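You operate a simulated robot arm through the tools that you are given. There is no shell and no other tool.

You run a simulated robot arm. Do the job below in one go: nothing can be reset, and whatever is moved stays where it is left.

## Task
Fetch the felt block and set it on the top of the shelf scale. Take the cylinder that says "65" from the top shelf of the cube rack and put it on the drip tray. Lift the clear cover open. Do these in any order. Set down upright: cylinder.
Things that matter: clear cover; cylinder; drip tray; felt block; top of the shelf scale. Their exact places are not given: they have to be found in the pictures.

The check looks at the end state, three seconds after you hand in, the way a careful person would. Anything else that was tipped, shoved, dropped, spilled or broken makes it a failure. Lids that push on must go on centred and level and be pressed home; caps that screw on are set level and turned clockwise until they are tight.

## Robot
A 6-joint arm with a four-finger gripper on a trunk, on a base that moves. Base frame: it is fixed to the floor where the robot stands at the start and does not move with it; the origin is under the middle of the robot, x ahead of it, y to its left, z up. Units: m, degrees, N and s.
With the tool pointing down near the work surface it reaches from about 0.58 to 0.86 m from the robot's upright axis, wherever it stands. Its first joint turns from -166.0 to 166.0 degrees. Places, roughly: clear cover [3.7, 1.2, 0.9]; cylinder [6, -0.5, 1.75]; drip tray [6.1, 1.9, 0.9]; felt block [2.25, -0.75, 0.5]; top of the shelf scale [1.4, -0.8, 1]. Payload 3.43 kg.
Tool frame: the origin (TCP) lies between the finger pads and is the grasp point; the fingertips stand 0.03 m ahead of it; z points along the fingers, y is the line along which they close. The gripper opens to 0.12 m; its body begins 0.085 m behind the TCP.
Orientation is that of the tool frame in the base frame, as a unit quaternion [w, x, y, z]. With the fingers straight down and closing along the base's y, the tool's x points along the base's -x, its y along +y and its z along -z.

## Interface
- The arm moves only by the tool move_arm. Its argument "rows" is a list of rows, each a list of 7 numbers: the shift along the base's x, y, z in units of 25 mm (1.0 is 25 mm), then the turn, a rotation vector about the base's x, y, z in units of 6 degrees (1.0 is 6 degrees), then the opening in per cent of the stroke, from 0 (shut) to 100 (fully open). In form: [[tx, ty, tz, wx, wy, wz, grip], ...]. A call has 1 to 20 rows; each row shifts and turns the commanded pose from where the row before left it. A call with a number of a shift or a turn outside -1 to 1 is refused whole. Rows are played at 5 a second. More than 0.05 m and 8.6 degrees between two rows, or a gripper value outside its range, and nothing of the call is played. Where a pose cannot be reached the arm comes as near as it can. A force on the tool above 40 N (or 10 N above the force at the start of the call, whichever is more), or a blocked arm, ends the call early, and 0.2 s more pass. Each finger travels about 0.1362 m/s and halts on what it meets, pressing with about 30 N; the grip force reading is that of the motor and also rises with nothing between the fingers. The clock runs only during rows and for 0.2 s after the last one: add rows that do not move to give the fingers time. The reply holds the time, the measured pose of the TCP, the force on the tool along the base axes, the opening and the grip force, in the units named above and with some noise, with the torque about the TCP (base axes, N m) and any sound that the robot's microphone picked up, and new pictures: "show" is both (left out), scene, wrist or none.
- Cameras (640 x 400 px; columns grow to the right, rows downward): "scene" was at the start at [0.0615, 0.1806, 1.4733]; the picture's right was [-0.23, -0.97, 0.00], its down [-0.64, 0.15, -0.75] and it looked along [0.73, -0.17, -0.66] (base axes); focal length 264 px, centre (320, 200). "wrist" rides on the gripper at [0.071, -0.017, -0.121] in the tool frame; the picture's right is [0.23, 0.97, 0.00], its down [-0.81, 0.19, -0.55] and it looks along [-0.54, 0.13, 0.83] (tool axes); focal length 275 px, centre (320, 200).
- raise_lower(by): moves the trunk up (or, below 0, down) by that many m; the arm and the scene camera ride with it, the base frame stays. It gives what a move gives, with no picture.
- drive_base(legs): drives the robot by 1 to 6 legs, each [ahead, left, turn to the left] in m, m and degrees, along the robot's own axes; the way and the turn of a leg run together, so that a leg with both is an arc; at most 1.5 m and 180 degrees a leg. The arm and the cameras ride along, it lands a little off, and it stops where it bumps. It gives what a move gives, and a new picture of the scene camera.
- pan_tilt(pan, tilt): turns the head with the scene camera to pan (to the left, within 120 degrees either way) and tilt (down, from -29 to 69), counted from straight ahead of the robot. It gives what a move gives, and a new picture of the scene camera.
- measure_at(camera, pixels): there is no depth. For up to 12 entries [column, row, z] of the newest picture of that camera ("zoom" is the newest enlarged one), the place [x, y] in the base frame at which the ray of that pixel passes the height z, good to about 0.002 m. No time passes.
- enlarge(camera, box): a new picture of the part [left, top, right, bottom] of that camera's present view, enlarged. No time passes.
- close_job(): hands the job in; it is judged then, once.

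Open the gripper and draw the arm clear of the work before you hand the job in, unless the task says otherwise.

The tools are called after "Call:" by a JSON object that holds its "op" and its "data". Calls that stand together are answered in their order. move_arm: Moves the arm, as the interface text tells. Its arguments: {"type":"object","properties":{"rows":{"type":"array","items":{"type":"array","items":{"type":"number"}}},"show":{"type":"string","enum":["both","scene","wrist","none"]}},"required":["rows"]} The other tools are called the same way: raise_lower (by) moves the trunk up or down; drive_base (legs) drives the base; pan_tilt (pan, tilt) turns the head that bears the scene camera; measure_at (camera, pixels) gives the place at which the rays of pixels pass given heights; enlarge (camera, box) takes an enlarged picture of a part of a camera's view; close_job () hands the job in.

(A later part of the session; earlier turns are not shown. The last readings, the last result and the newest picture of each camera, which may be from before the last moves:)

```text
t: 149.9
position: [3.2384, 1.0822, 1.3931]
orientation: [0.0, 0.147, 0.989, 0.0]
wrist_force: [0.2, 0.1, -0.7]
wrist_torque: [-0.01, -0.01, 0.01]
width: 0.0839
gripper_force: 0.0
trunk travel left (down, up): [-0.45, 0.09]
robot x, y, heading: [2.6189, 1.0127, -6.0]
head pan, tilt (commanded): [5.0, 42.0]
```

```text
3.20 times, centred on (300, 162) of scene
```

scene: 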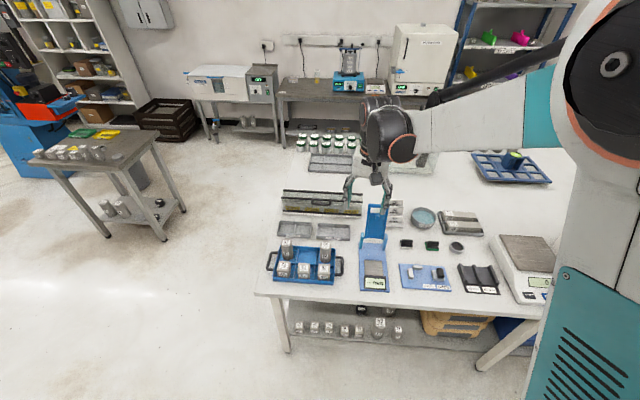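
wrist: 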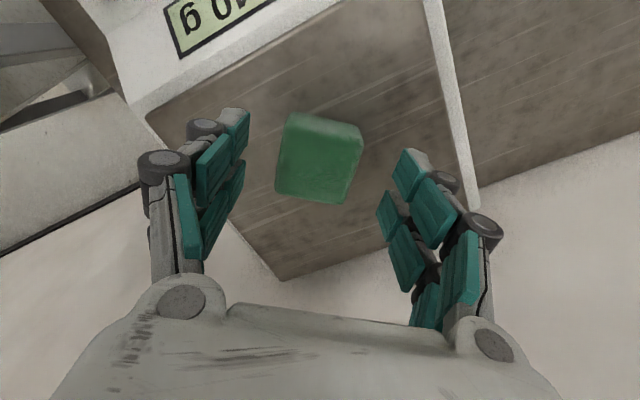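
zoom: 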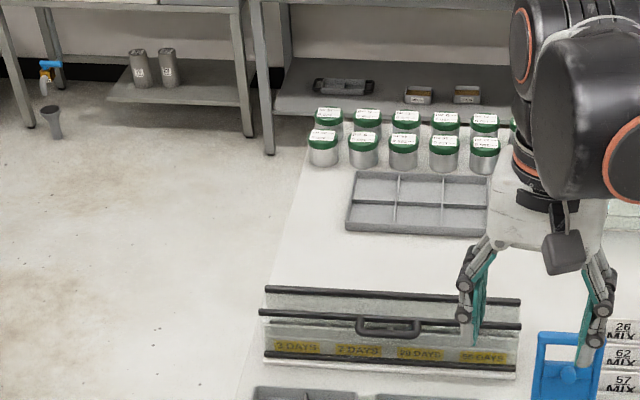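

I can see a clear-covered box with labels "3/7/28/56 DAYS" and a black handle at zoom (388,327). I enlarge further.

Call:
{"op": "enlarge", "data": {"camera": "scene", "box": [270, 170, 380, 240]}}

Call:
{"op": "measure_at", "data": {"camera": "scene", "pixels": [[283, 192, 0.95], [363, 195, 0.95], [281, 199, 0.95], [363, 202, 0.95], [283, 213, 0.9], [362, 217, 0.9], [321, 204, 0.95], [253, 292, 0.9], [282, 352, 0]]}}

```text
5.71 times, centred on (325, 205) of scene
```

zoom: 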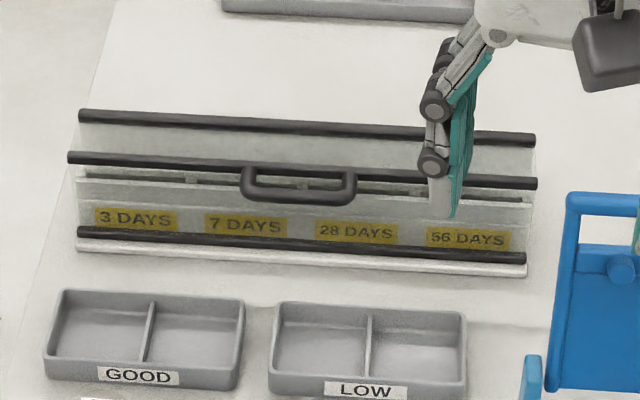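

```text
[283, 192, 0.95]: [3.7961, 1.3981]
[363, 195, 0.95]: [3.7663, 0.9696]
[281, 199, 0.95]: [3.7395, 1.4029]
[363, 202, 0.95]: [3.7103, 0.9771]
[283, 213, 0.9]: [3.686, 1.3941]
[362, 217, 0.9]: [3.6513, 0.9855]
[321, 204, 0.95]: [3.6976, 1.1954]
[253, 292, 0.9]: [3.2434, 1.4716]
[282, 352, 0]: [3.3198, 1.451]
```

I measure key points in this zoom, then shift the trunk down for a second view to get heights.

Call:
{"op": "measure_at", "data": {"camera": "zoom", "pixels": [[80, 116, 0.9], [533, 139, 0.9], [70, 158, 0.9], [536, 183, 0.9], [80, 232, 0.9], [524, 258, 0.9], [300, 198, 0.9], [243, 180, 0.9], [355, 185, 0.9], [78, 252, 0.9], [524, 276, 0.9]]}}

Call:
{"op": "raise_lower", "data": {"by": -0.3}}

Call:
{"op": "enlarge", "data": {"camera": "scene", "box": [250, 90, 410, 190]}}

```text
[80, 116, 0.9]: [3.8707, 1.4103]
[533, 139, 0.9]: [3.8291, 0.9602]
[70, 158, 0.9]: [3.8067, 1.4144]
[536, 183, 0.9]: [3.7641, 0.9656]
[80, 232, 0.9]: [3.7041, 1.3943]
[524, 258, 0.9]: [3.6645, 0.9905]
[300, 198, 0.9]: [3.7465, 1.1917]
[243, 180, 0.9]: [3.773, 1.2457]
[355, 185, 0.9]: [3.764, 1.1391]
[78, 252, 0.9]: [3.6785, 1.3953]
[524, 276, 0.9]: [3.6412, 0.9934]
```

```text
t: 152.9
position: [3.2377, 1.082, 1.0923]
orientation: [0.0, 0.147, 0.989, 0.0]
wrist_force: [-0.2, -1.5, -0.4]
wrist_torque: [0.01, 0.01, 0.02]
width: 0.0838
gripper_force: 0.0
trunk travel left (down, up): [-0.15, 0.39]
robot x, y, heading: [2.619, 1.019, -5.7]
head pan, tilt (commanded): [5.0, 42.0]
```

```text
4.00 times, centred on (330, 140) of scene
```

zoom: 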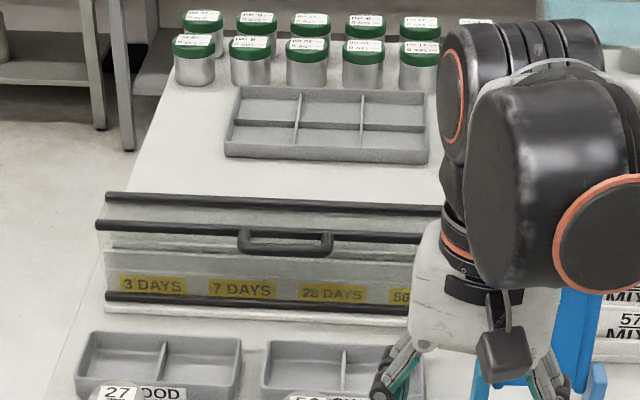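

I measure the same points in the lower view.

Call:
{"op": "measure_at", "data": {"camera": "zoom", "pixels": [[106, 197, 0.9], [97, 225, 0.9], [106, 297, 0.9], [106, 312, 0.9], [285, 250, 0.9], [238, 235, 0.9], [332, 238, 0.9], [230, 158, 0.9], [106, 197, 1.0], [97, 225, 1.0], [106, 297, 1.0], [285, 250, 1.0]]}}

```text
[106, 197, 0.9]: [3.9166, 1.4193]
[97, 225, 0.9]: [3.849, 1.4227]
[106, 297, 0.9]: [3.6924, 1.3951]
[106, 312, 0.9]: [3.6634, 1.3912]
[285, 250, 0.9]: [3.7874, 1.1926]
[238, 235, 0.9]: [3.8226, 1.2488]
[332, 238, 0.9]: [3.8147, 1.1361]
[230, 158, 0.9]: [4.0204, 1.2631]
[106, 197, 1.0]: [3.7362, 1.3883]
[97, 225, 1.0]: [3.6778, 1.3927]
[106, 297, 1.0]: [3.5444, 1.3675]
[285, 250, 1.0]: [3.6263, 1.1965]
```

The heights resolve: bench top ≈0.86; rear bar x≈3.776 z≈0.978; front bar x≈3.72 z≈0.975; handle bar x≈3.66, z≈0.98, y 1.14–1.25. I raise a bit and drive closer for a wrist-camera look.

Call:
{"op": "raise_lower", "data": {"by": 0.15}}

Call:
{"op": "drive_base", "data": {"legs": [[0.2, 0.12, 0]]}}

Call:
{"op": "move_arm", "data": {"rows": [[0, 0, 0, 0, 0, 0, 70]], "show": "wrist"}}

```text
t: 154.6
position: [3.2392, 1.0821, 1.2405]
orientation: [0.0, 0.147, 0.989, 0.0]
wrist_force: [0.1, -1.1, -0.6]
wrist_torque: [0.02, -0.02, 0.01]
width: 0.0839
gripper_force: 0.0
trunk travel left (down, up): [-0.3, 0.24]
robot x, y, heading: [2.6195, 1.0147, -5.8]
head pan, tilt (commanded): [5.0, 42.0]
```

```text
t: 156.4
position: [3.4532, 1.1817, 1.2422]
orientation: [0.0, 0.146, 0.989, -0.001]
wrist_force: [1.0, 0.1, -0.4]
wrist_torque: [-0.05, 0.01, 0.0]
width: 0.084
gripper_force: 0.0
trunk travel left (down, up): [-0.3, 0.24]
robot x, y, heading: [2.8373, 1.1114, -5.7]
head pan, tilt (commanded): [5.0, 42.0]
```

scene: 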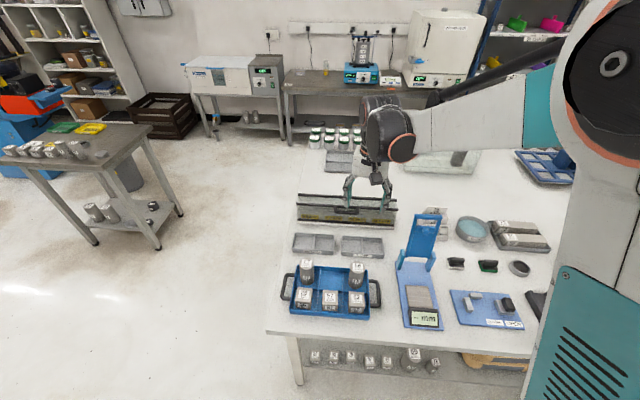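

```text
t: 156.8
position: [3.4517, 1.1809, 1.2421]
orientation: [0.0, 0.146, 0.989, 0.0]
wrist_force: [0.0, 0.2, -0.1]
wrist_torque: [0.01, 0.0, -0.01]
width: 0.084
gripper_force: 0.1
trunk travel left (down, up): [-0.3, 0.24]
robot x, y, heading: [2.83, 1.1174, -5.9]
head pan, tilt (commanded): [5.0, 42.0]
```

wrist: 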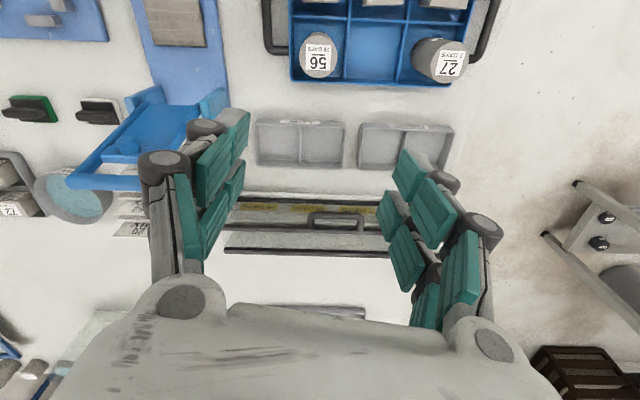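

I enlarge the box in both cameras to understand the hinge.

Call:
{"op": "enlarge", "data": {"camera": "scene", "box": [280, 170, 410, 251]}}

Call:
{"op": "enlarge", "data": {"camera": "wrist", "box": [210, 170, 410, 290]}}

```text
4.92 times, centred on (345, 210) of scene
```

zoom: 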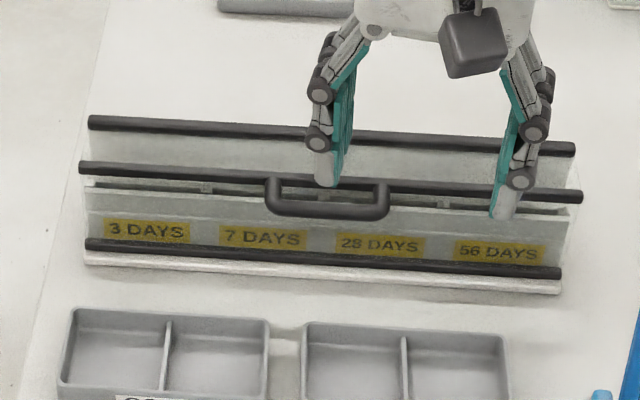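

```text
3.20 times, centred on (310, 230) of wrist
```

zoom: 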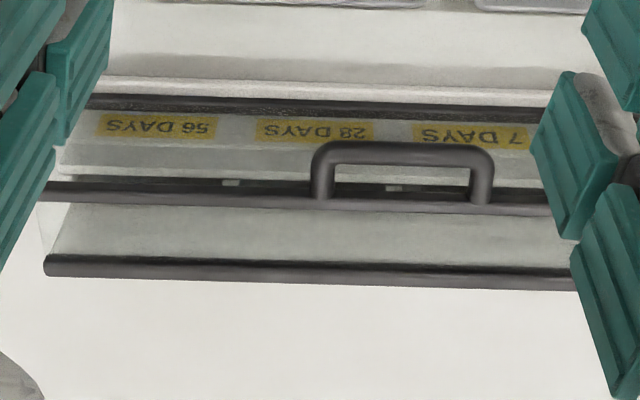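

I need to see it from the side, and must pass by anyway. I look left to judge the gap between the cart and the bench corner.

Call:
{"op": "pan_tilt", "data": {"pan": 85, "tilt": 55}}

```text
t: 158.3
position: [3.4512, 1.18, 1.2416]
orientation: [0.0, 0.147, 0.989, -0.001]
wrist_force: [-1.0, 0.2, 0.3]
wrist_torque: [-0.01, 0.01, 0.01]
width: 0.084
gripper_force: 0.0
trunk travel left (down, up): [-0.3, 0.24]
robot x, y, heading: [2.8345, 1.1133, -5.6]
head pan, tilt (commanded): [85.0, 55.0]
```

scene: 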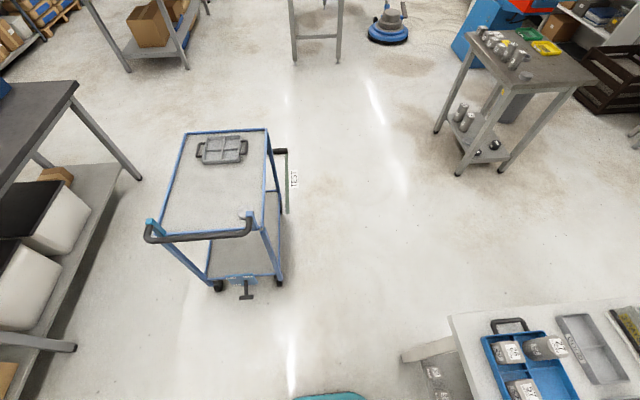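

I measure cart's near wheel (280,286), handle ends (252,222), bench foot (402,358) and top corner (449,318).

Call:
{"op": "measure_at", "data": {"camera": "scene", "pixels": [[281, 287, 0], [218, 292, 0], [246, 298, 0.1], [402, 360, 0], [449, 318, 0.86], [252, 222, 0.85], [148, 238, 0.85], [268, 130, 0.75], [270, 215, 0.75], [457, 176, 0], [434, 133, 0], [497, 175, 0], [292, 62, 0]]}}

```text
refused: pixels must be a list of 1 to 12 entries
```

Call:
{"op": "measure_at", "data": {"camera": "scene", "pixels": [[281, 287, 0], [218, 292, 0], [246, 298, 0.1], [402, 360, 0], [449, 318, 0.86], [252, 222, 0.85], [148, 238, 0.85], [268, 130, 0.75], [270, 215, 0.75], [457, 176, 0], [434, 133, 0], [497, 175, 0]]}}

```text
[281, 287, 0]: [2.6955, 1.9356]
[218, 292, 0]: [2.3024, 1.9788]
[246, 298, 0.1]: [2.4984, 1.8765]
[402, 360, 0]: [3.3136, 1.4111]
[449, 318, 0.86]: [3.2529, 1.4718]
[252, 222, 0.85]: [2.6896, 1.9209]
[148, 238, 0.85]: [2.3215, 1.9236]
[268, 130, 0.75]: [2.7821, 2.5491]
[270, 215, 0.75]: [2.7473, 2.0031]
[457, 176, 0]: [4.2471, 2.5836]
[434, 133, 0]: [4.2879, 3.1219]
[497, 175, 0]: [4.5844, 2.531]
```

The base-level gap (wheel to bench leg) is 0.80 m, passing at 46° through (3.0,1.69). I back off to the start of that line and turn to 46°.

Call:
{"op": "drive_base", "data": {"legs": [[-0.275, 0.1, 0], [0, 0, 51.6]]}}

```text
t: 162.7
position: [2.8846, 1.7721, 1.2418]
orientation: [0.0, -0.307, 0.952, 0.0]
wrist_force: [-0.7, 0.6, 0.3]
wrist_torque: [-0.04, -0.03, 0.02]
width: 0.0841
gripper_force: 0.0
trunk travel left (down, up): [-0.3, 0.24]
robot x, y, heading: [2.565, 1.241, 46.9]
head pan, tilt (commanded): [85.0, 55.0]
```

scene: 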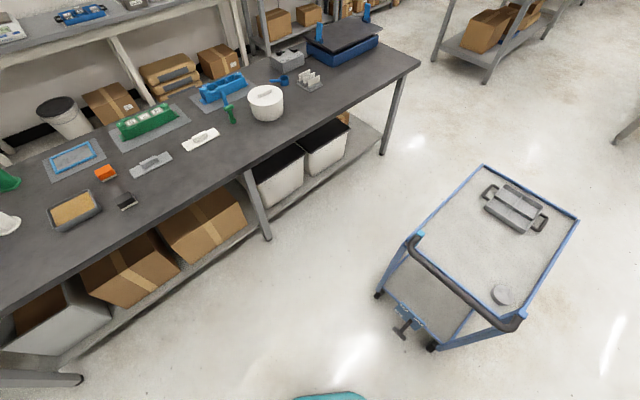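

On line. I re-verify the near wheel (431,347) and handle end (520,318) from here before passing.

Call:
{"op": "measure_at", "data": {"camera": "scene", "pixels": [[431, 350, 0], [520, 325, 0.85], [520, 325, 0.8], [578, 218, 0.75], [378, 298, 0]]}}

Call:
{"op": "pan_tilt", "data": {"pan": 0, "tilt": 60}}

```text
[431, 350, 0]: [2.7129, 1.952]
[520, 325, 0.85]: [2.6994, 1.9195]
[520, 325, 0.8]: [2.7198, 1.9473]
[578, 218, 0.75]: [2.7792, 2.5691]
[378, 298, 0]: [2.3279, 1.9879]
```

```text
t: 164.3
position: [2.8836, 1.773, 1.2421]
orientation: [0.0, -0.308, 0.951, 0.0]
wrist_force: [-0.9, -0.7, -0.1]
wrist_torque: [0.0, 0.0, -0.04]
width: 0.0839
gripper_force: 0.1
trunk travel left (down, up): [-0.3, 0.24]
robot x, y, heading: [2.5654, 1.241, 47.0]
head pan, tilt (commanded): [0.0, 60.0]
```

scene: 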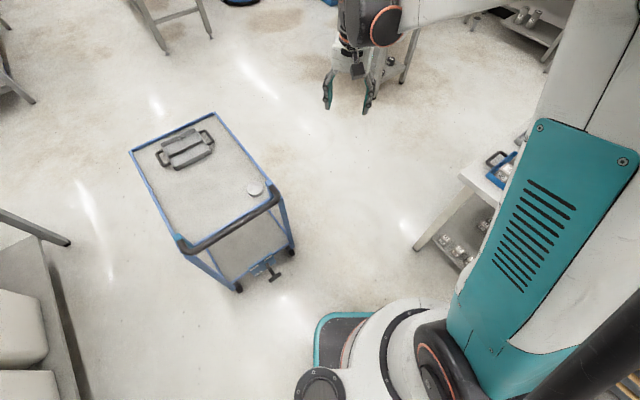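

Clearances: 0.11 m to the wheel, 0.16 m to the bench leg. I drive 1.2 m straight ahead.

Call:
{"op": "drive_base", "data": {"legs": [[1.15, 0, 0]]}}

```text
t: 170.3
position: [3.6851, 2.6273, 1.2422]
orientation: [0.0, -0.307, 0.952, 0.0]
wrist_force: [0.5, 0.4, -0.7]
wrist_torque: [-0.04, 0.04, -0.03]
width: 0.084
gripper_force: 0.2
trunk travel left (down, up): [-0.3, 0.24]
robot x, y, heading: [3.3642, 2.0923, 46.9]
head pan, tilt (commanded): [0.0, 60.0]
```

scene: 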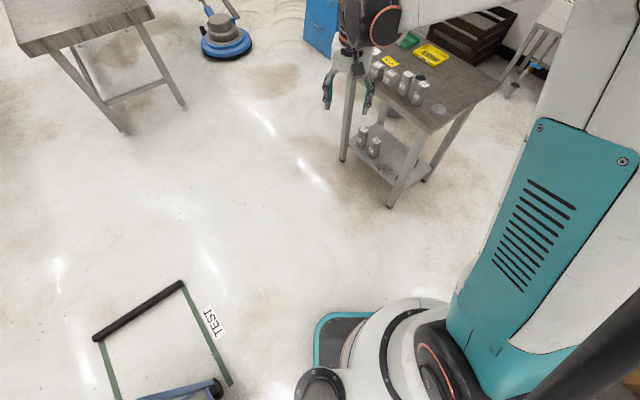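

Through the gap. I turn right to face the white bench's left end (heading about -90°) and look at the box from its side.

Call:
{"op": "drive_base", "data": {"legs": [[0, 0, -120]]}}

Call:
{"op": "pan_tilt", "data": {"pan": 0, "tilt": 40}}

```text
t: 175.6
position: [3.6665, 1.5515, 1.2407]
orientation: [0.0, 0.668, 0.744, 0.0]
wrist_force: [0.0, -0.2, 0.0]
wrist_torque: [-0.02, -0.02, -0.02]
width: 0.0841
gripper_force: 0.0
trunk travel left (down, up): [-0.3, 0.24]
robot x, y, heading: [3.365, 2.0957, -73.0]
head pan, tilt (commanded): [0.0, 60.0]
```

scene: 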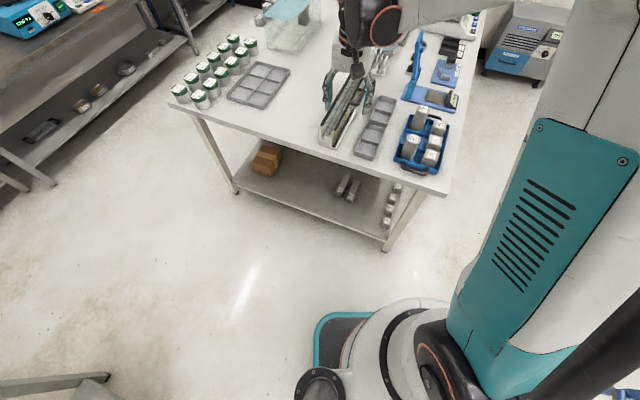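

```text
t: 176.5
position: [3.6688, 1.5511, 1.2425]
orientation: [0.0, 0.668, 0.744, 0.0]
wrist_force: [0.2, -0.1, 0.4]
wrist_torque: [-0.01, 0.0, 0.01]
width: 0.0841
gripper_force: 0.0
trunk travel left (down, up): [-0.3, 0.24]
robot x, y, heading: [3.3603, 2.0958, -72.9]
head pan, tilt (commanded): [0.0, 40.0]
```

scene: 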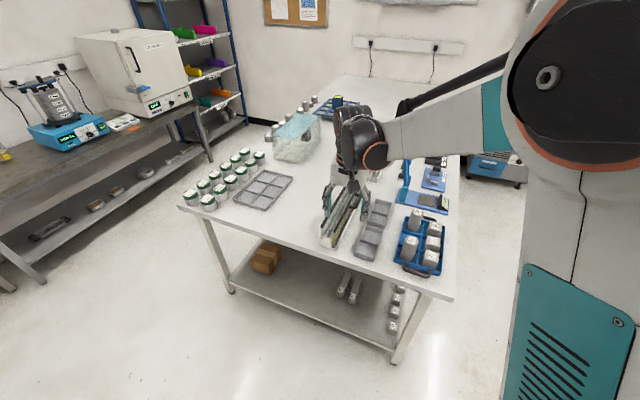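

The gripper blocks the view; I strafe left 0.35 m and turn a little to see the box's end.

Call:
{"op": "drive_base", "data": {"legs": [[0, 0.38, -17]]}}

Call:
{"op": "pan_tilt", "data": {"pan": -8, "tilt": 45}}

```text
t: 178.9
position: [3.8717, 1.5436, 1.2416]
orientation: [-0.001, 0.771, 0.637, -0.001]
wrist_force: [-0.2, -0.7, -0.9]
wrist_torque: [-0.01, 0.06, -0.01]
width: 0.0838
gripper_force: 0.0
trunk travel left (down, up): [-0.3, 0.24]
robot x, y, heading: [3.7409, 2.1492, -89.7]
head pan, tilt (commanded): [0.0, 40.0]
```

scene: 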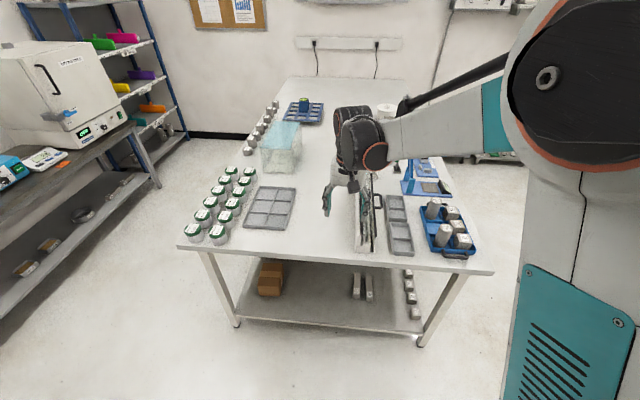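

```text
t: 179.6
position: [3.8711, 1.5447, 1.2414]
orientation: [0.0, 0.771, 0.637, 0.0]
wrist_force: [-0.4, -1.2, 0.5]
wrist_torque: [-0.04, 0.05, 0.03]
width: 0.0839
gripper_force: 0.1
trunk travel left (down, up): [-0.3, 0.24]
robot x, y, heading: [3.7387, 2.1496, -89.7]
head pan, tilt (commanded): [-8.0, 45.0]
```

scene: 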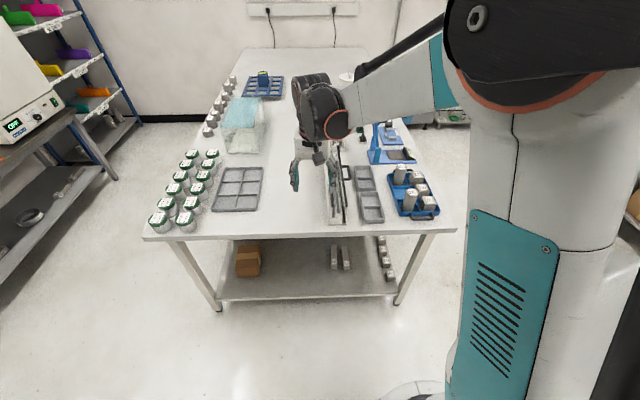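

I enlarge the box end at (340,185).

Call:
{"op": "enlarge", "data": {"camera": "scene", "box": [290, 135, 402, 235]}}

Call:
{"op": "move_arm", "data": {"rows": [[0, 0, 0, 0, 0, 0, 70]], "show": "wrist"}}

```text
4.00 times, centred on (346, 185) of scene
```

zoom: 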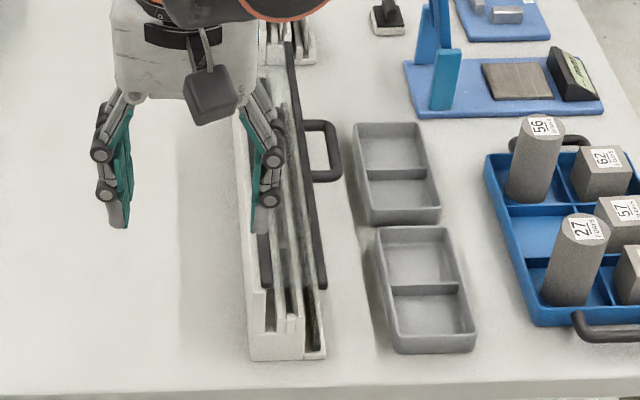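

```text
t: 180.0
position: [3.8708, 1.5445, 1.242]
orientation: [0.0, 0.771, 0.637, 0.0]
wrist_force: [0.7, -0.3, -0.5]
wrist_torque: [-0.01, 0.02, -0.01]
width: 0.0841
gripper_force: 0.1
trunk travel left (down, up): [-0.3, 0.24]
robot x, y, heading: [3.7381, 2.1501, -90.0]
head pan, tilt (commanded): [-8.0, 45.0]
```

wrist: 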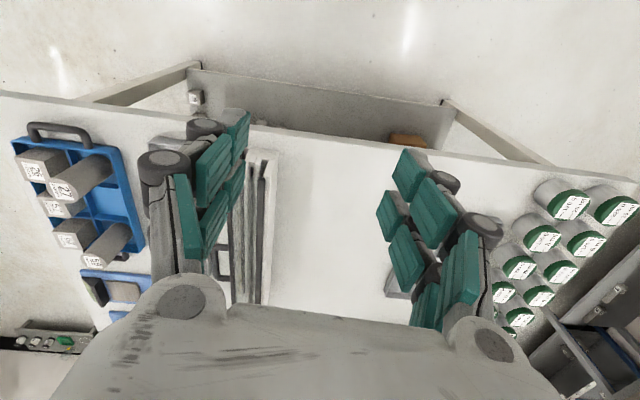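

The gripper still hides part. I move the tool aside (+x, +y) and lower the trunk a bit for a more side-on view.

Call:
{"op": "move_arm", "data": {"rows": [[1, 0.1, 0, 0, 0, 0, 70], [1, 0.2, 0, 0, 0, 0, 70], [1, 0.3, 0, 0, 0, 0, 70], [1, 0.4, 0, 0, 0, 0, 70], [1, 0.4, 0, 0, 0, 0, 70], [1, 0.4, 0, 0, 0, 0, 70], [1, 0.4, 0, 0, 0, 0, 70], [1, 0.5, 0, 0, 0, 0, 70], [0, 0, 0, 0, 0, 0, 70]], "show": "scene"}}

Call:
{"op": "enlarge", "data": {"camera": "scene", "box": [300, 135, 400, 235]}}

```text
t: 182.0
position: [4.0698, 1.6119, 1.2427]
orientation: [0.0, 0.771, 0.636, 0.001]
wrist_force: [-0.7, 0.2, -0.3]
wrist_torque: [0.01, 0.01, -0.01]
width: 0.0842
gripper_force: 0.0
trunk travel left (down, up): [-0.3, 0.24]
robot x, y, heading: [3.7398, 2.1539, -89.8]
head pan, tilt (commanded): [-8.0, 45.0]
```

scene: 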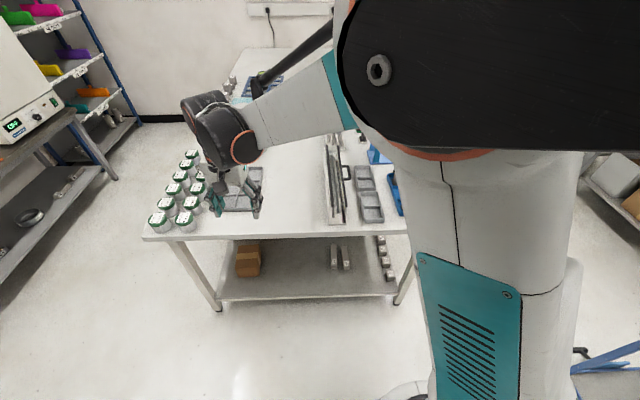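

```text
4.00 times, centred on (350, 185) of scene
```

zoom: 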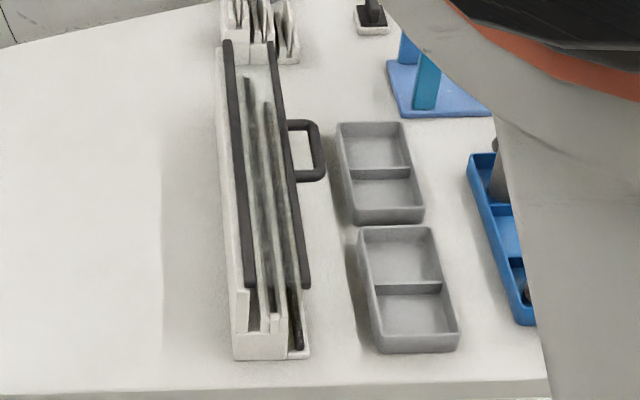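

I lower the trunk 0.2 m (tool is outside the bench edge) for a flatter look at the end profile.

Call:
{"op": "raise_lower", "data": {"by": -0.2}}

Call:
{"op": "pan_tilt", "data": {"pan": -8, "tilt": 35}}

Call:
{"op": "enlarge", "data": {"camera": "scene", "box": [290, 120, 410, 220]}}

```text
t: 184.1
position: [4.0705, 1.6109, 1.0414]
orientation: [0.0, 0.771, 0.637, 0.0]
wrist_force: [0.1, 0.4, 0.7]
wrist_torque: [-0.02, 0.03, 0.0]
width: 0.0839
gripper_force: 0.0
trunk travel left (down, up): [-0.1, 0.44]
robot x, y, heading: [3.7425, 2.154, -89.9]
head pan, tilt (commanded): [-8.0, 45.0]
```

```text
t: 184.9
position: [4.0695, 1.6111, 1.0426]
orientation: [0.0, 0.771, 0.637, -0.001]
wrist_force: [-0.3, -0.5, -0.5]
wrist_torque: [0.02, -0.01, 0.0]
width: 0.0838
gripper_force: 0.1
trunk travel left (down, up): [-0.1, 0.44]
robot x, y, heading: [3.7364, 2.1518, -89.8]
head pan, tilt (commanded): [-8.0, 35.0]
```

scene: 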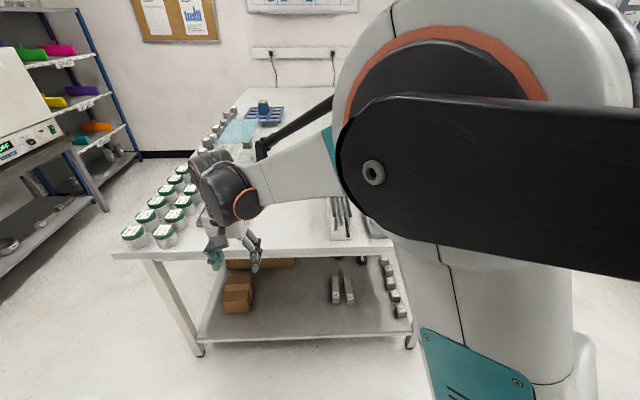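

```text
4.00 times, centred on (350, 170) of scene
```

zoom: 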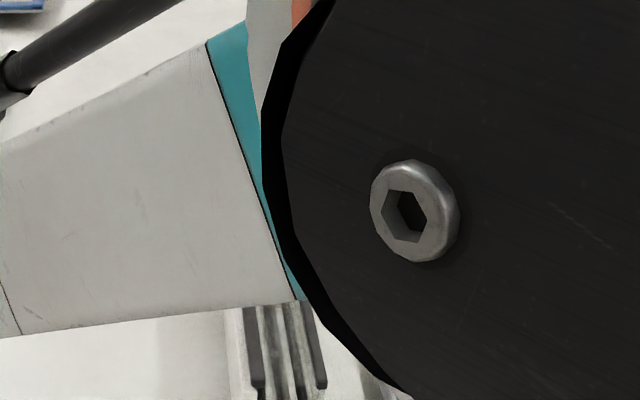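

The elbow blocks the scene camera. I'll use the wrist camera instead: back up 0.25 m, then bring the tool in front of the box's end and tilt it 30° to look level.

Call:
{"op": "drive_base", "data": {"legs": [[-0.25, 0, 0]]}}

Call:
{"op": "move_arm", "data": {"rows": [[-0.95, -0.4, 0, 0, 0, 0, 70], [-0.95, -0.4, 0, 0, 0, 0, 70], [-0.95, -0.4, 0, -0.4, 0, 0, 70], [-0.95, -0.4, 0, -0.4, 0, 0, 70], [-0.95, -0.4, 0, -0.4, 0, 0, 70], [-0.95, -0.4, 0, -0.4, 0, 0, 70], [-0.95, -0.4, 0, -0.4, 0, 0, 70], [-0.95, -0.4, 0, -0.5, 0, 0, 70], [-0.95, -0.4, 0, -0.5, 0, 0, 70], [-0.95, -0.4, 0, -0.5, 0, 0, 70], [-0.95, -0.4, 0, -0.5, 0, 0, 70], [-0.95, -0.4, 0, -0.5, 0, 0, 70], [-0.95, -0.4, 0, -0.5, 0, 0, 70], [-0.95, 0, 0, 0, 0, 0, 70], [0, 0, 0, 0, 0, 0, 70]]}}

```text
t: 186.7
position: [4.0669, 1.8578, 1.0423]
orientation: [0.0, 0.773, 0.635, 0.0]
wrist_force: [0.3, -0.4, 0.2]
wrist_torque: [0.01, -0.02, -0.02]
width: 0.0837
gripper_force: 0.2
trunk travel left (down, up): [-0.1, 0.44]
robot x, y, heading: [3.7413, 2.3954, -89.9]
head pan, tilt (commanded): [-8.0, 35.0]
```

scene: 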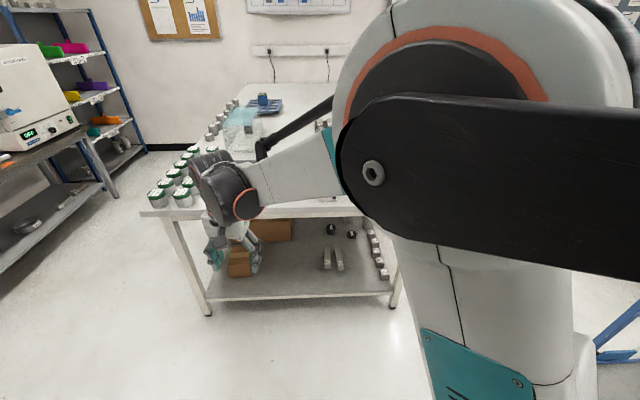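

```text
t: 189.9
position: [3.732, 1.7272, 1.0428]
orientation: [0.2, 0.747, 0.612, -0.165]
wrist_force: [0.4, -0.3, 0.3]
wrist_torque: [0.03, 0.01, -0.01]
width: 0.0841
gripper_force: 0.0
trunk travel left (down, up): [-0.1, 0.44]
robot x, y, heading: [3.7349, 2.4004, -89.8]
head pan, tilt (commanded): [-8.0, 35.0]
```

scene: 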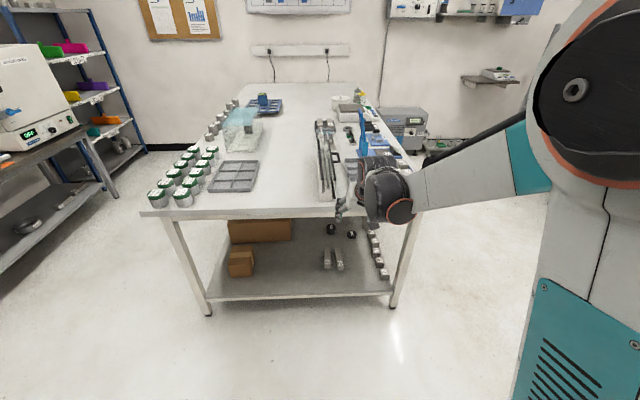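
wrist: 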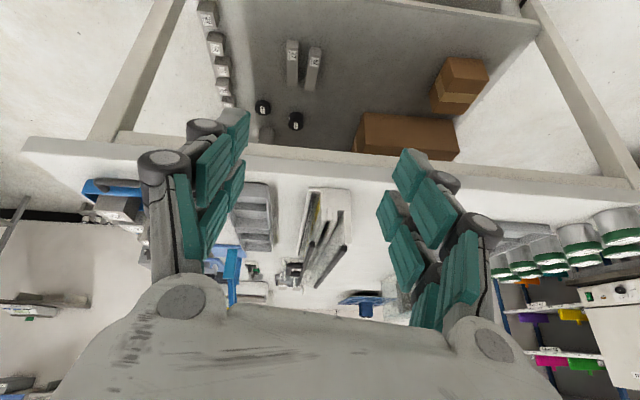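

Now both cameras see the box's end: wrist (325,240) and scene (327,155). I enlarge both.

Call:
{"op": "enlarge", "data": {"camera": "wrist", "box": [270, 170, 390, 300]}}

Call:
{"op": "enlarge", "data": {"camera": "scene", "box": [295, 110, 365, 210]}}

```text
3.08 times, centred on (330, 235) of wrist
```

zoom: 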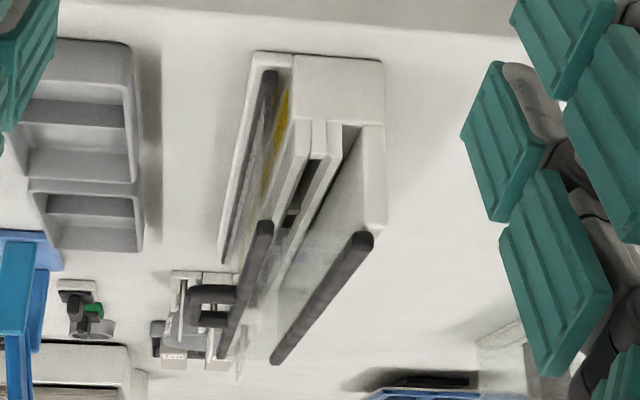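

```text
4.00 times, centred on (330, 160) of scene
```

zoom: 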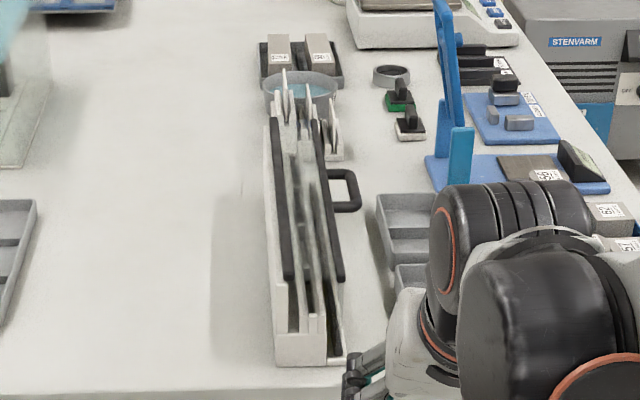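

The profile shows a white slotted base with a tall back wall, and an L-shaped clear cover (rear top bar, front top bar with D-handle, lower front bar) – hinged at the back. I measure the handle from this side at z=0.978.

Call:
{"op": "measure_at", "data": {"camera": "zoom", "pixels": [[350, 173, 0.978], [358, 210, 0.978], [330, 173, 0.978], [335, 210, 0.978], [340, 280, 0.975], [288, 280, 0.978], [314, 122, 0.975], [273, 122, 0.978], [272, 365, 0.86], [345, 360, 0.86]]}}

```text
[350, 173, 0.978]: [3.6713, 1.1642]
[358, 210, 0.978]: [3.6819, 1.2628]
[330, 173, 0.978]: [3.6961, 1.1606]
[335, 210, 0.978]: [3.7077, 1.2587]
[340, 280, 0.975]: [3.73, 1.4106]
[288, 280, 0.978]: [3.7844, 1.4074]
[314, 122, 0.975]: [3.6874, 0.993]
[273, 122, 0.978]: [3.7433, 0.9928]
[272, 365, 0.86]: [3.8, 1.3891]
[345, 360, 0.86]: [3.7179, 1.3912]
```

The handle depth needs to be known precisely. I zoom tightly on it from this side view and with the wrist camera.

Call:
{"op": "enlarge", "data": {"camera": "scene", "box": [318, 142, 358, 174]}}

Call:
{"op": "enlarge", "data": {"camera": "wrist", "box": [290, 235, 350, 285]}}

```text
12.50 times, centred on (338, 158) of scene
```

zoom: 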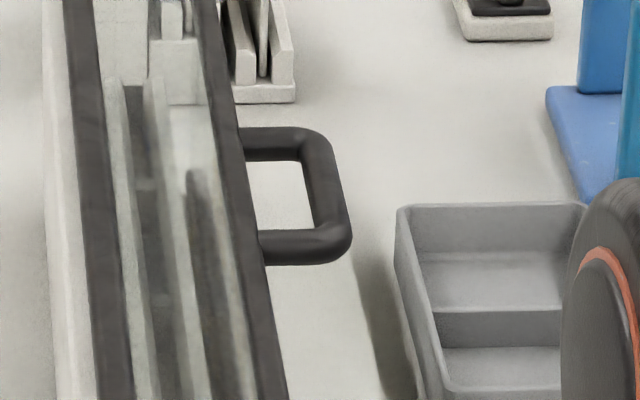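

```text
8.00 times, centred on (320, 260) of wrist
```

zoom: 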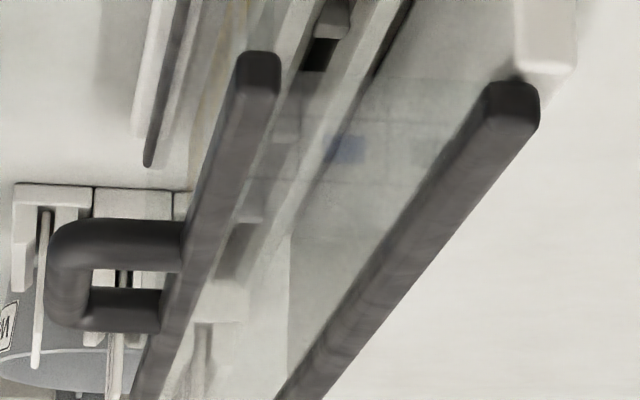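

The D-handle's inner gap is only ~23 mm, so I'll grip it across its outer width (~0.10 m along y, i.e. along the hinge axis). I level the tool, raise it, and yaw it to close along y.

Call:
{"op": "move_arm", "data": {"rows": [[0, 0, 0.6, 0.5, 0, 0, 70], [0, 0, 0.6, 0.5, 0, 0, 70], [0, 0, 0.6, 0.5, 0, 0, 70], [0, 0, 0.6, 0.5, 0, 0, 70], [0, 0, 0.6, 0.5, 0, 0, 70], [0, 0, 0.6, 0.5, 0, 0, 70], [0, 0, 0.6, 0.5, 0, 0, 70], [0, 0, 0.6, 0.5, 0, 0, 70], [0, 0, 0.6, 0.5, 0, 0, 70], [0, 0, 0.6, 0.5, 0, 0, 100], [0, 0, 0, 0, 0, 0, 100]], "show": "none"}}

Call:
{"op": "move_arm", "data": {"rows": [[0, 0, 0, 0, 0, 0.99, 100], [0, 0, 0, 0, 0, 0.99, 100], [0, 0, 0, 0, 0, 0.99, 100], [0, 0, 0, 0, 0, 0.99, 100], [0, 0, 0, 0, 0, 0.99, 100], [0, 0, 0, 0, 0, 0.99, 100], [0, 0, 0, 0, 0, 0.99, 100], [0, 0, 0, 0, 0, 0.99, 100], [0, 0, 0, 0, 0, 0.99, 100], [0, 0, 0, 0, 0, 0.99, 100], [0, 0, 0, 0, 0, 0.99, 100], [0, 0, 0, 0, 0, 0.99, 100], [0, 0, 0, 0, 0, 0.99, 100], [0, 0, 0, 0, 0, 0.99, 100], [0, 0, 0, 0, 0, 0.99, 100], [0, 0, 0, 0, 0, 0.99, 100], [0, 0, 0, 0, 0, 0, 100]], "show": "scene"}}

```text
t: 192.3
position: [3.7333, 1.7278, 1.1915]
orientation: [0.0, 0.773, 0.635, 0.0]
wrist_force: [0.5, -0.4, 0.1]
wrist_torque: [0.02, -0.02, -0.03]
width: 0.12
gripper_force: 0.1
trunk travel left (down, up): [-0.1, 0.44]
robot x, y, heading: [3.7374, 2.3995, -90.2]
head pan, tilt (commanded): [-8.0, 35.0]
```

```text
t: 195.9
position: [3.7327, 1.727, 1.1906]
orientation: [0.001, 0.053, 0.999, 0.0]
wrist_force: [-0.1, -0.3, -0.1]
wrist_torque: [-0.01, 0.0, -0.01]
width: 0.1202
gripper_force: 0.0
trunk travel left (down, up): [-0.1, 0.44]
robot x, y, heading: [3.7344, 2.4015, -90.1]
head pan, tilt (commanded): [-8.0, 35.0]
```

scene: 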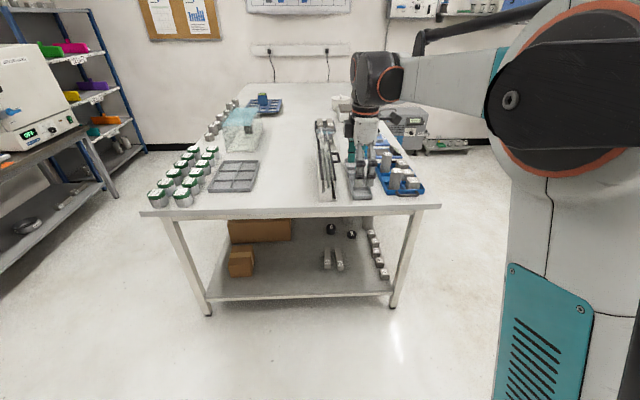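

The tool now closes along the hinge axis. I drive 0.54 m ahead to the bench's end.

Call:
{"op": "drive_base", "data": {"legs": [[0.54, 0, 0]]}}

Call:
{"op": "move_arm", "data": {"rows": [[-0.9, 0, 0, 0, 0, 0, 100], [-0.9, 0, 0, 0, 0, 0, 100], [-0.9, 0, 0, 0, 0, 0, 100], [0, 0, 0, 0, 0, 0, 100]]}}

```text
t: 199.0
position: [3.7198, 1.187, 1.1921]
orientation: [0.0, 0.06, 0.998, 0.001]
wrist_force: [-0.9, 0.0, 0.5]
wrist_torque: [-0.01, 0.02, 0.02]
width: 0.1199
gripper_force: 0.1
trunk travel left (down, up): [-0.1, 0.44]
robot x, y, heading: [3.7355, 1.8595, -90.7]
head pan, tilt (commanded): [-8.0, 35.0]
```

scene: 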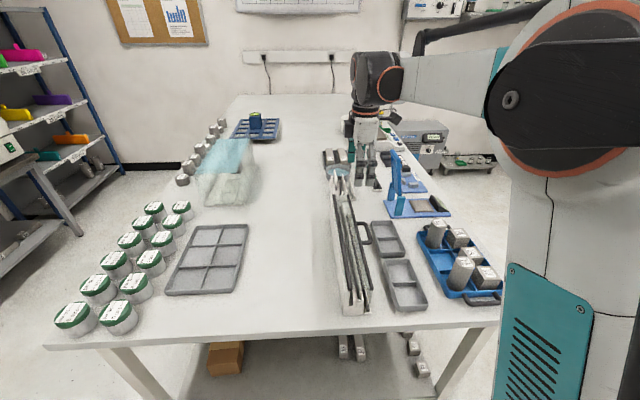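

```text
t: 200.0
position: [3.6526, 1.1868, 1.1929]
orientation: [0.0, 0.06, 0.998, 0.0]
wrist_force: [-0.7, -0.2, -0.3]
wrist_torque: [-0.01, -0.01, 0.0]
width: 0.12
gripper_force: 0.1
trunk travel left (down, up): [-0.1, 0.44]
robot x, y, heading: [3.7351, 1.8577, -90.8]
head pan, tilt (commanded): [-8.0, 35.0]
```

scene: 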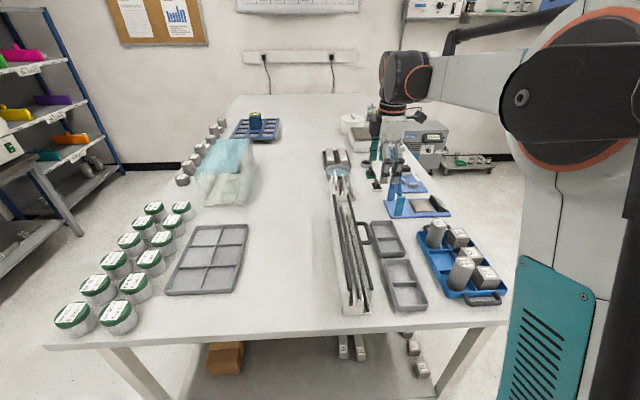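
wrist: 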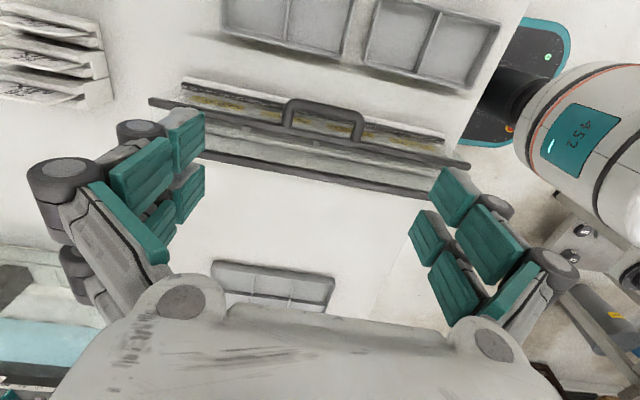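

I measure the handle in the wrist view: outer bar (325,104), legs (288,118)/(360,126), front bar (325,139), rear bar (325,177).

Call:
{"op": "enlarge", "data": {"camera": "wrist", "box": [240, 70, 400, 170]}}

Call:
{"op": "measure_at", "data": {"camera": "wrist", "pixels": [[325, 104, 0.967], [286, 118, 0.967], [361, 127, 0.967], [325, 139, 0.972], [325, 179, 0.972], [149, 101, 0.972], [470, 166, 0.972]]}}

```text
4.00 times, centred on (320, 120) of wrist
```

zoom: 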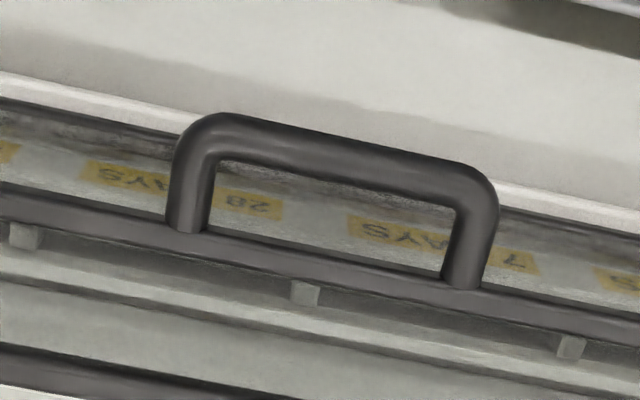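

```text
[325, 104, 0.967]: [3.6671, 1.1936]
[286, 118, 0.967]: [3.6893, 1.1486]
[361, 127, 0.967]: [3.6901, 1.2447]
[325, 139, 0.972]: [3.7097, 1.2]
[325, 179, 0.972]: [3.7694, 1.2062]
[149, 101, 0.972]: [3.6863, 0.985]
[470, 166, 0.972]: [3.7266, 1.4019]
```

Handle outer width ≈0.104 m, centre ≈(3.67,1.196). I shift laterally and descend to z≈1.05 for a check.

Call:
{"op": "move_arm", "data": {"rows": [[0.25, 0.17, 0, 0, 0, 0.1, 100], [0.25, 0.17, -0.6, 0, 0, 0.1, 100], [0, 0, -1, 0, 0, 0, 100], [0, 0, -1, 0, 0, 0, 100], [0, 0, -1, 0, 0, 0, 100], [0, 0, -1, 0, 0, 0, 100], [0, 0, -1, 0, 0, 0, 100], [0, 0, 0, 0, 0, 0, 100]]}}

Call:
{"op": "enlarge", "data": {"camera": "wrist", "box": [180, 70, 480, 258]}}

Call:
{"op": "enlarge", "data": {"camera": "scene", "box": [300, 90, 460, 190]}}

```text
t: 201.8
position: [3.6637, 1.1967, 1.0542]
orientation: [0.0, 0.049, 0.999, 0.0]
wrist_force: [0.3, 0.6, -0.3]
wrist_torque: [-0.02, -0.02, 0.01]
width: 0.1202
gripper_force: 0.0
trunk travel left (down, up): [-0.1, 0.44]
robot x, y, heading: [3.7362, 1.8568, -90.7]
head pan, tilt (commanded): [-8.0, 35.0]
```

scene: 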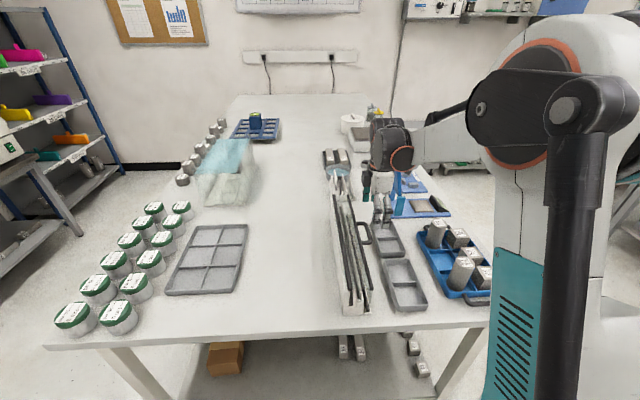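
wrist: 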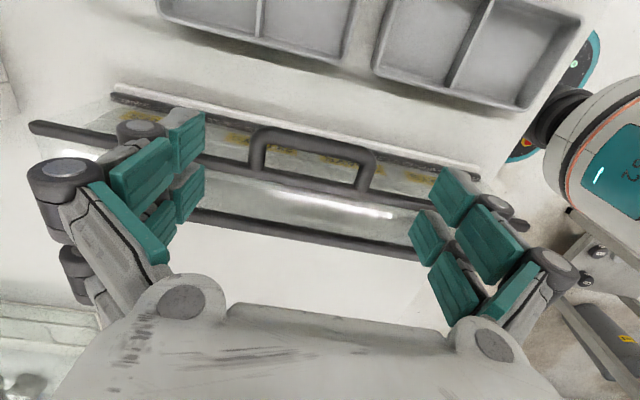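

```text
2.13 times, centred on (330, 164) of wrist
```

zoom: 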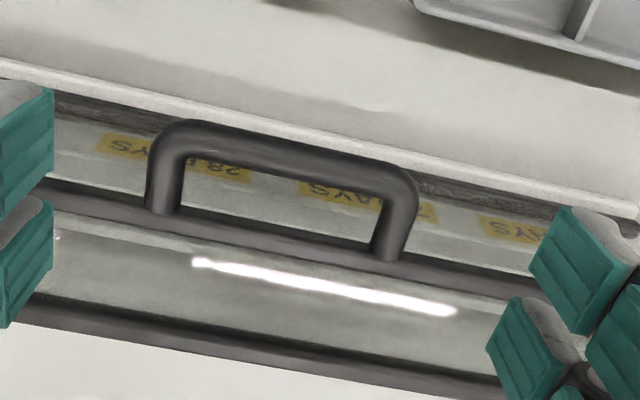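

```text
4.00 times, centred on (380, 140) of scene
```

zoom: 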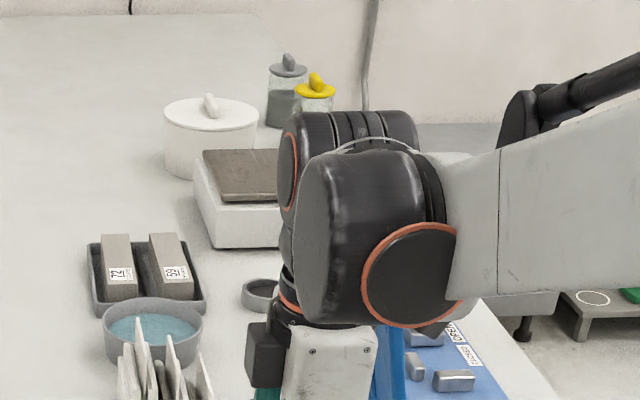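

I measure the handle's outline here at z=0.967 to centre the fingers.

Call:
{"op": "measure_at", "data": {"camera": "wrist", "pixels": [[314, 141, 0.967], [248, 150, 0.967], [376, 172, 0.967], [314, 141, 0.975], [248, 150, 0.975], [376, 172, 0.975], [314, 179, 0.972]]}}

```text
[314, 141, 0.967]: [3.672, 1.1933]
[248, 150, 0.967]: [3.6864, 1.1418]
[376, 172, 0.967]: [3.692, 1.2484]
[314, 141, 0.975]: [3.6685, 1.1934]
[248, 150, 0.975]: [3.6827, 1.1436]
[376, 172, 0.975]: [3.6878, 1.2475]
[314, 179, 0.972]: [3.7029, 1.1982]
```

Centred within 2 mm. I descend to z≈0.986 (fingertips ~12 mm below the handle's axis).

Call:
{"op": "move_arm", "data": {"rows": [[0.13, -0.05, -0.6, 0, 0, 0, 100], [0, 0, -0.6, 0, 0, 0, 100], [0, 0, -0.6, 0, 0, 0, 100], [0, 0, -0.5, 0, 0, 0, 100], [0, 0, -0.43, 0, 0, 0, 100], [0, 0, 0, 0, 0, 0, 100]]}}

Call:
{"op": "enlarge", "data": {"camera": "wrist", "box": [160, 90, 480, 290]}}

Call:
{"op": "enlarge", "data": {"camera": "scene", "box": [310, 140, 450, 240]}}

```text
t: 203.2
position: [3.667, 1.195, 0.9838]
orientation: [0.0, 0.05, 0.999, 0.0]
wrist_force: [-0.1, -0.1, 0.5]
wrist_torque: [0.03, 0.0, 0.0]
width: 0.1198
gripper_force: 0.1
trunk travel left (down, up): [-0.1, 0.44]
robot x, y, heading: [3.7359, 1.8565, -90.8]
head pan, tilt (commanded): [-8.0, 35.0]
```

scene: 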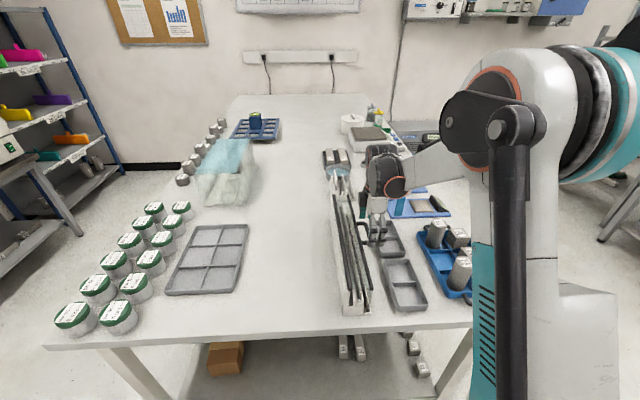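
wrist: 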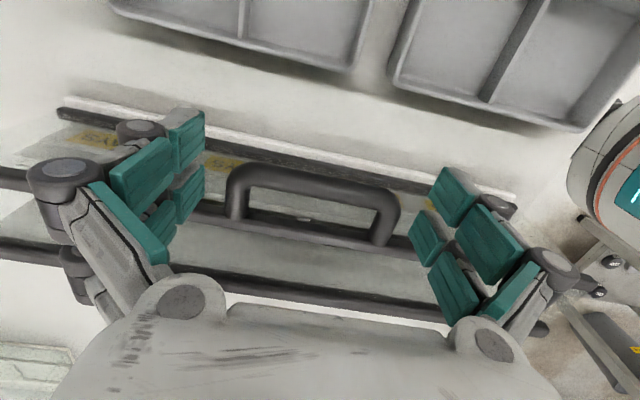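

```text
2.00 times, centred on (320, 190) of wrist
```

zoom: 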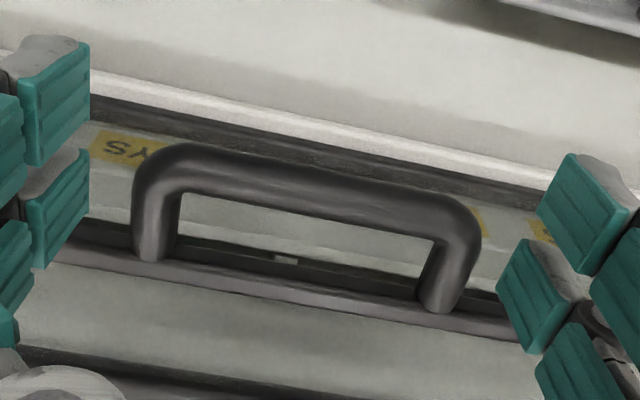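

```text
4.00 times, centred on (380, 190) of scene
```

zoom: 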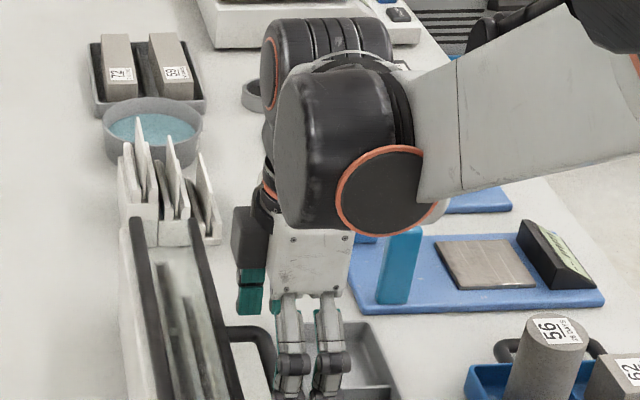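

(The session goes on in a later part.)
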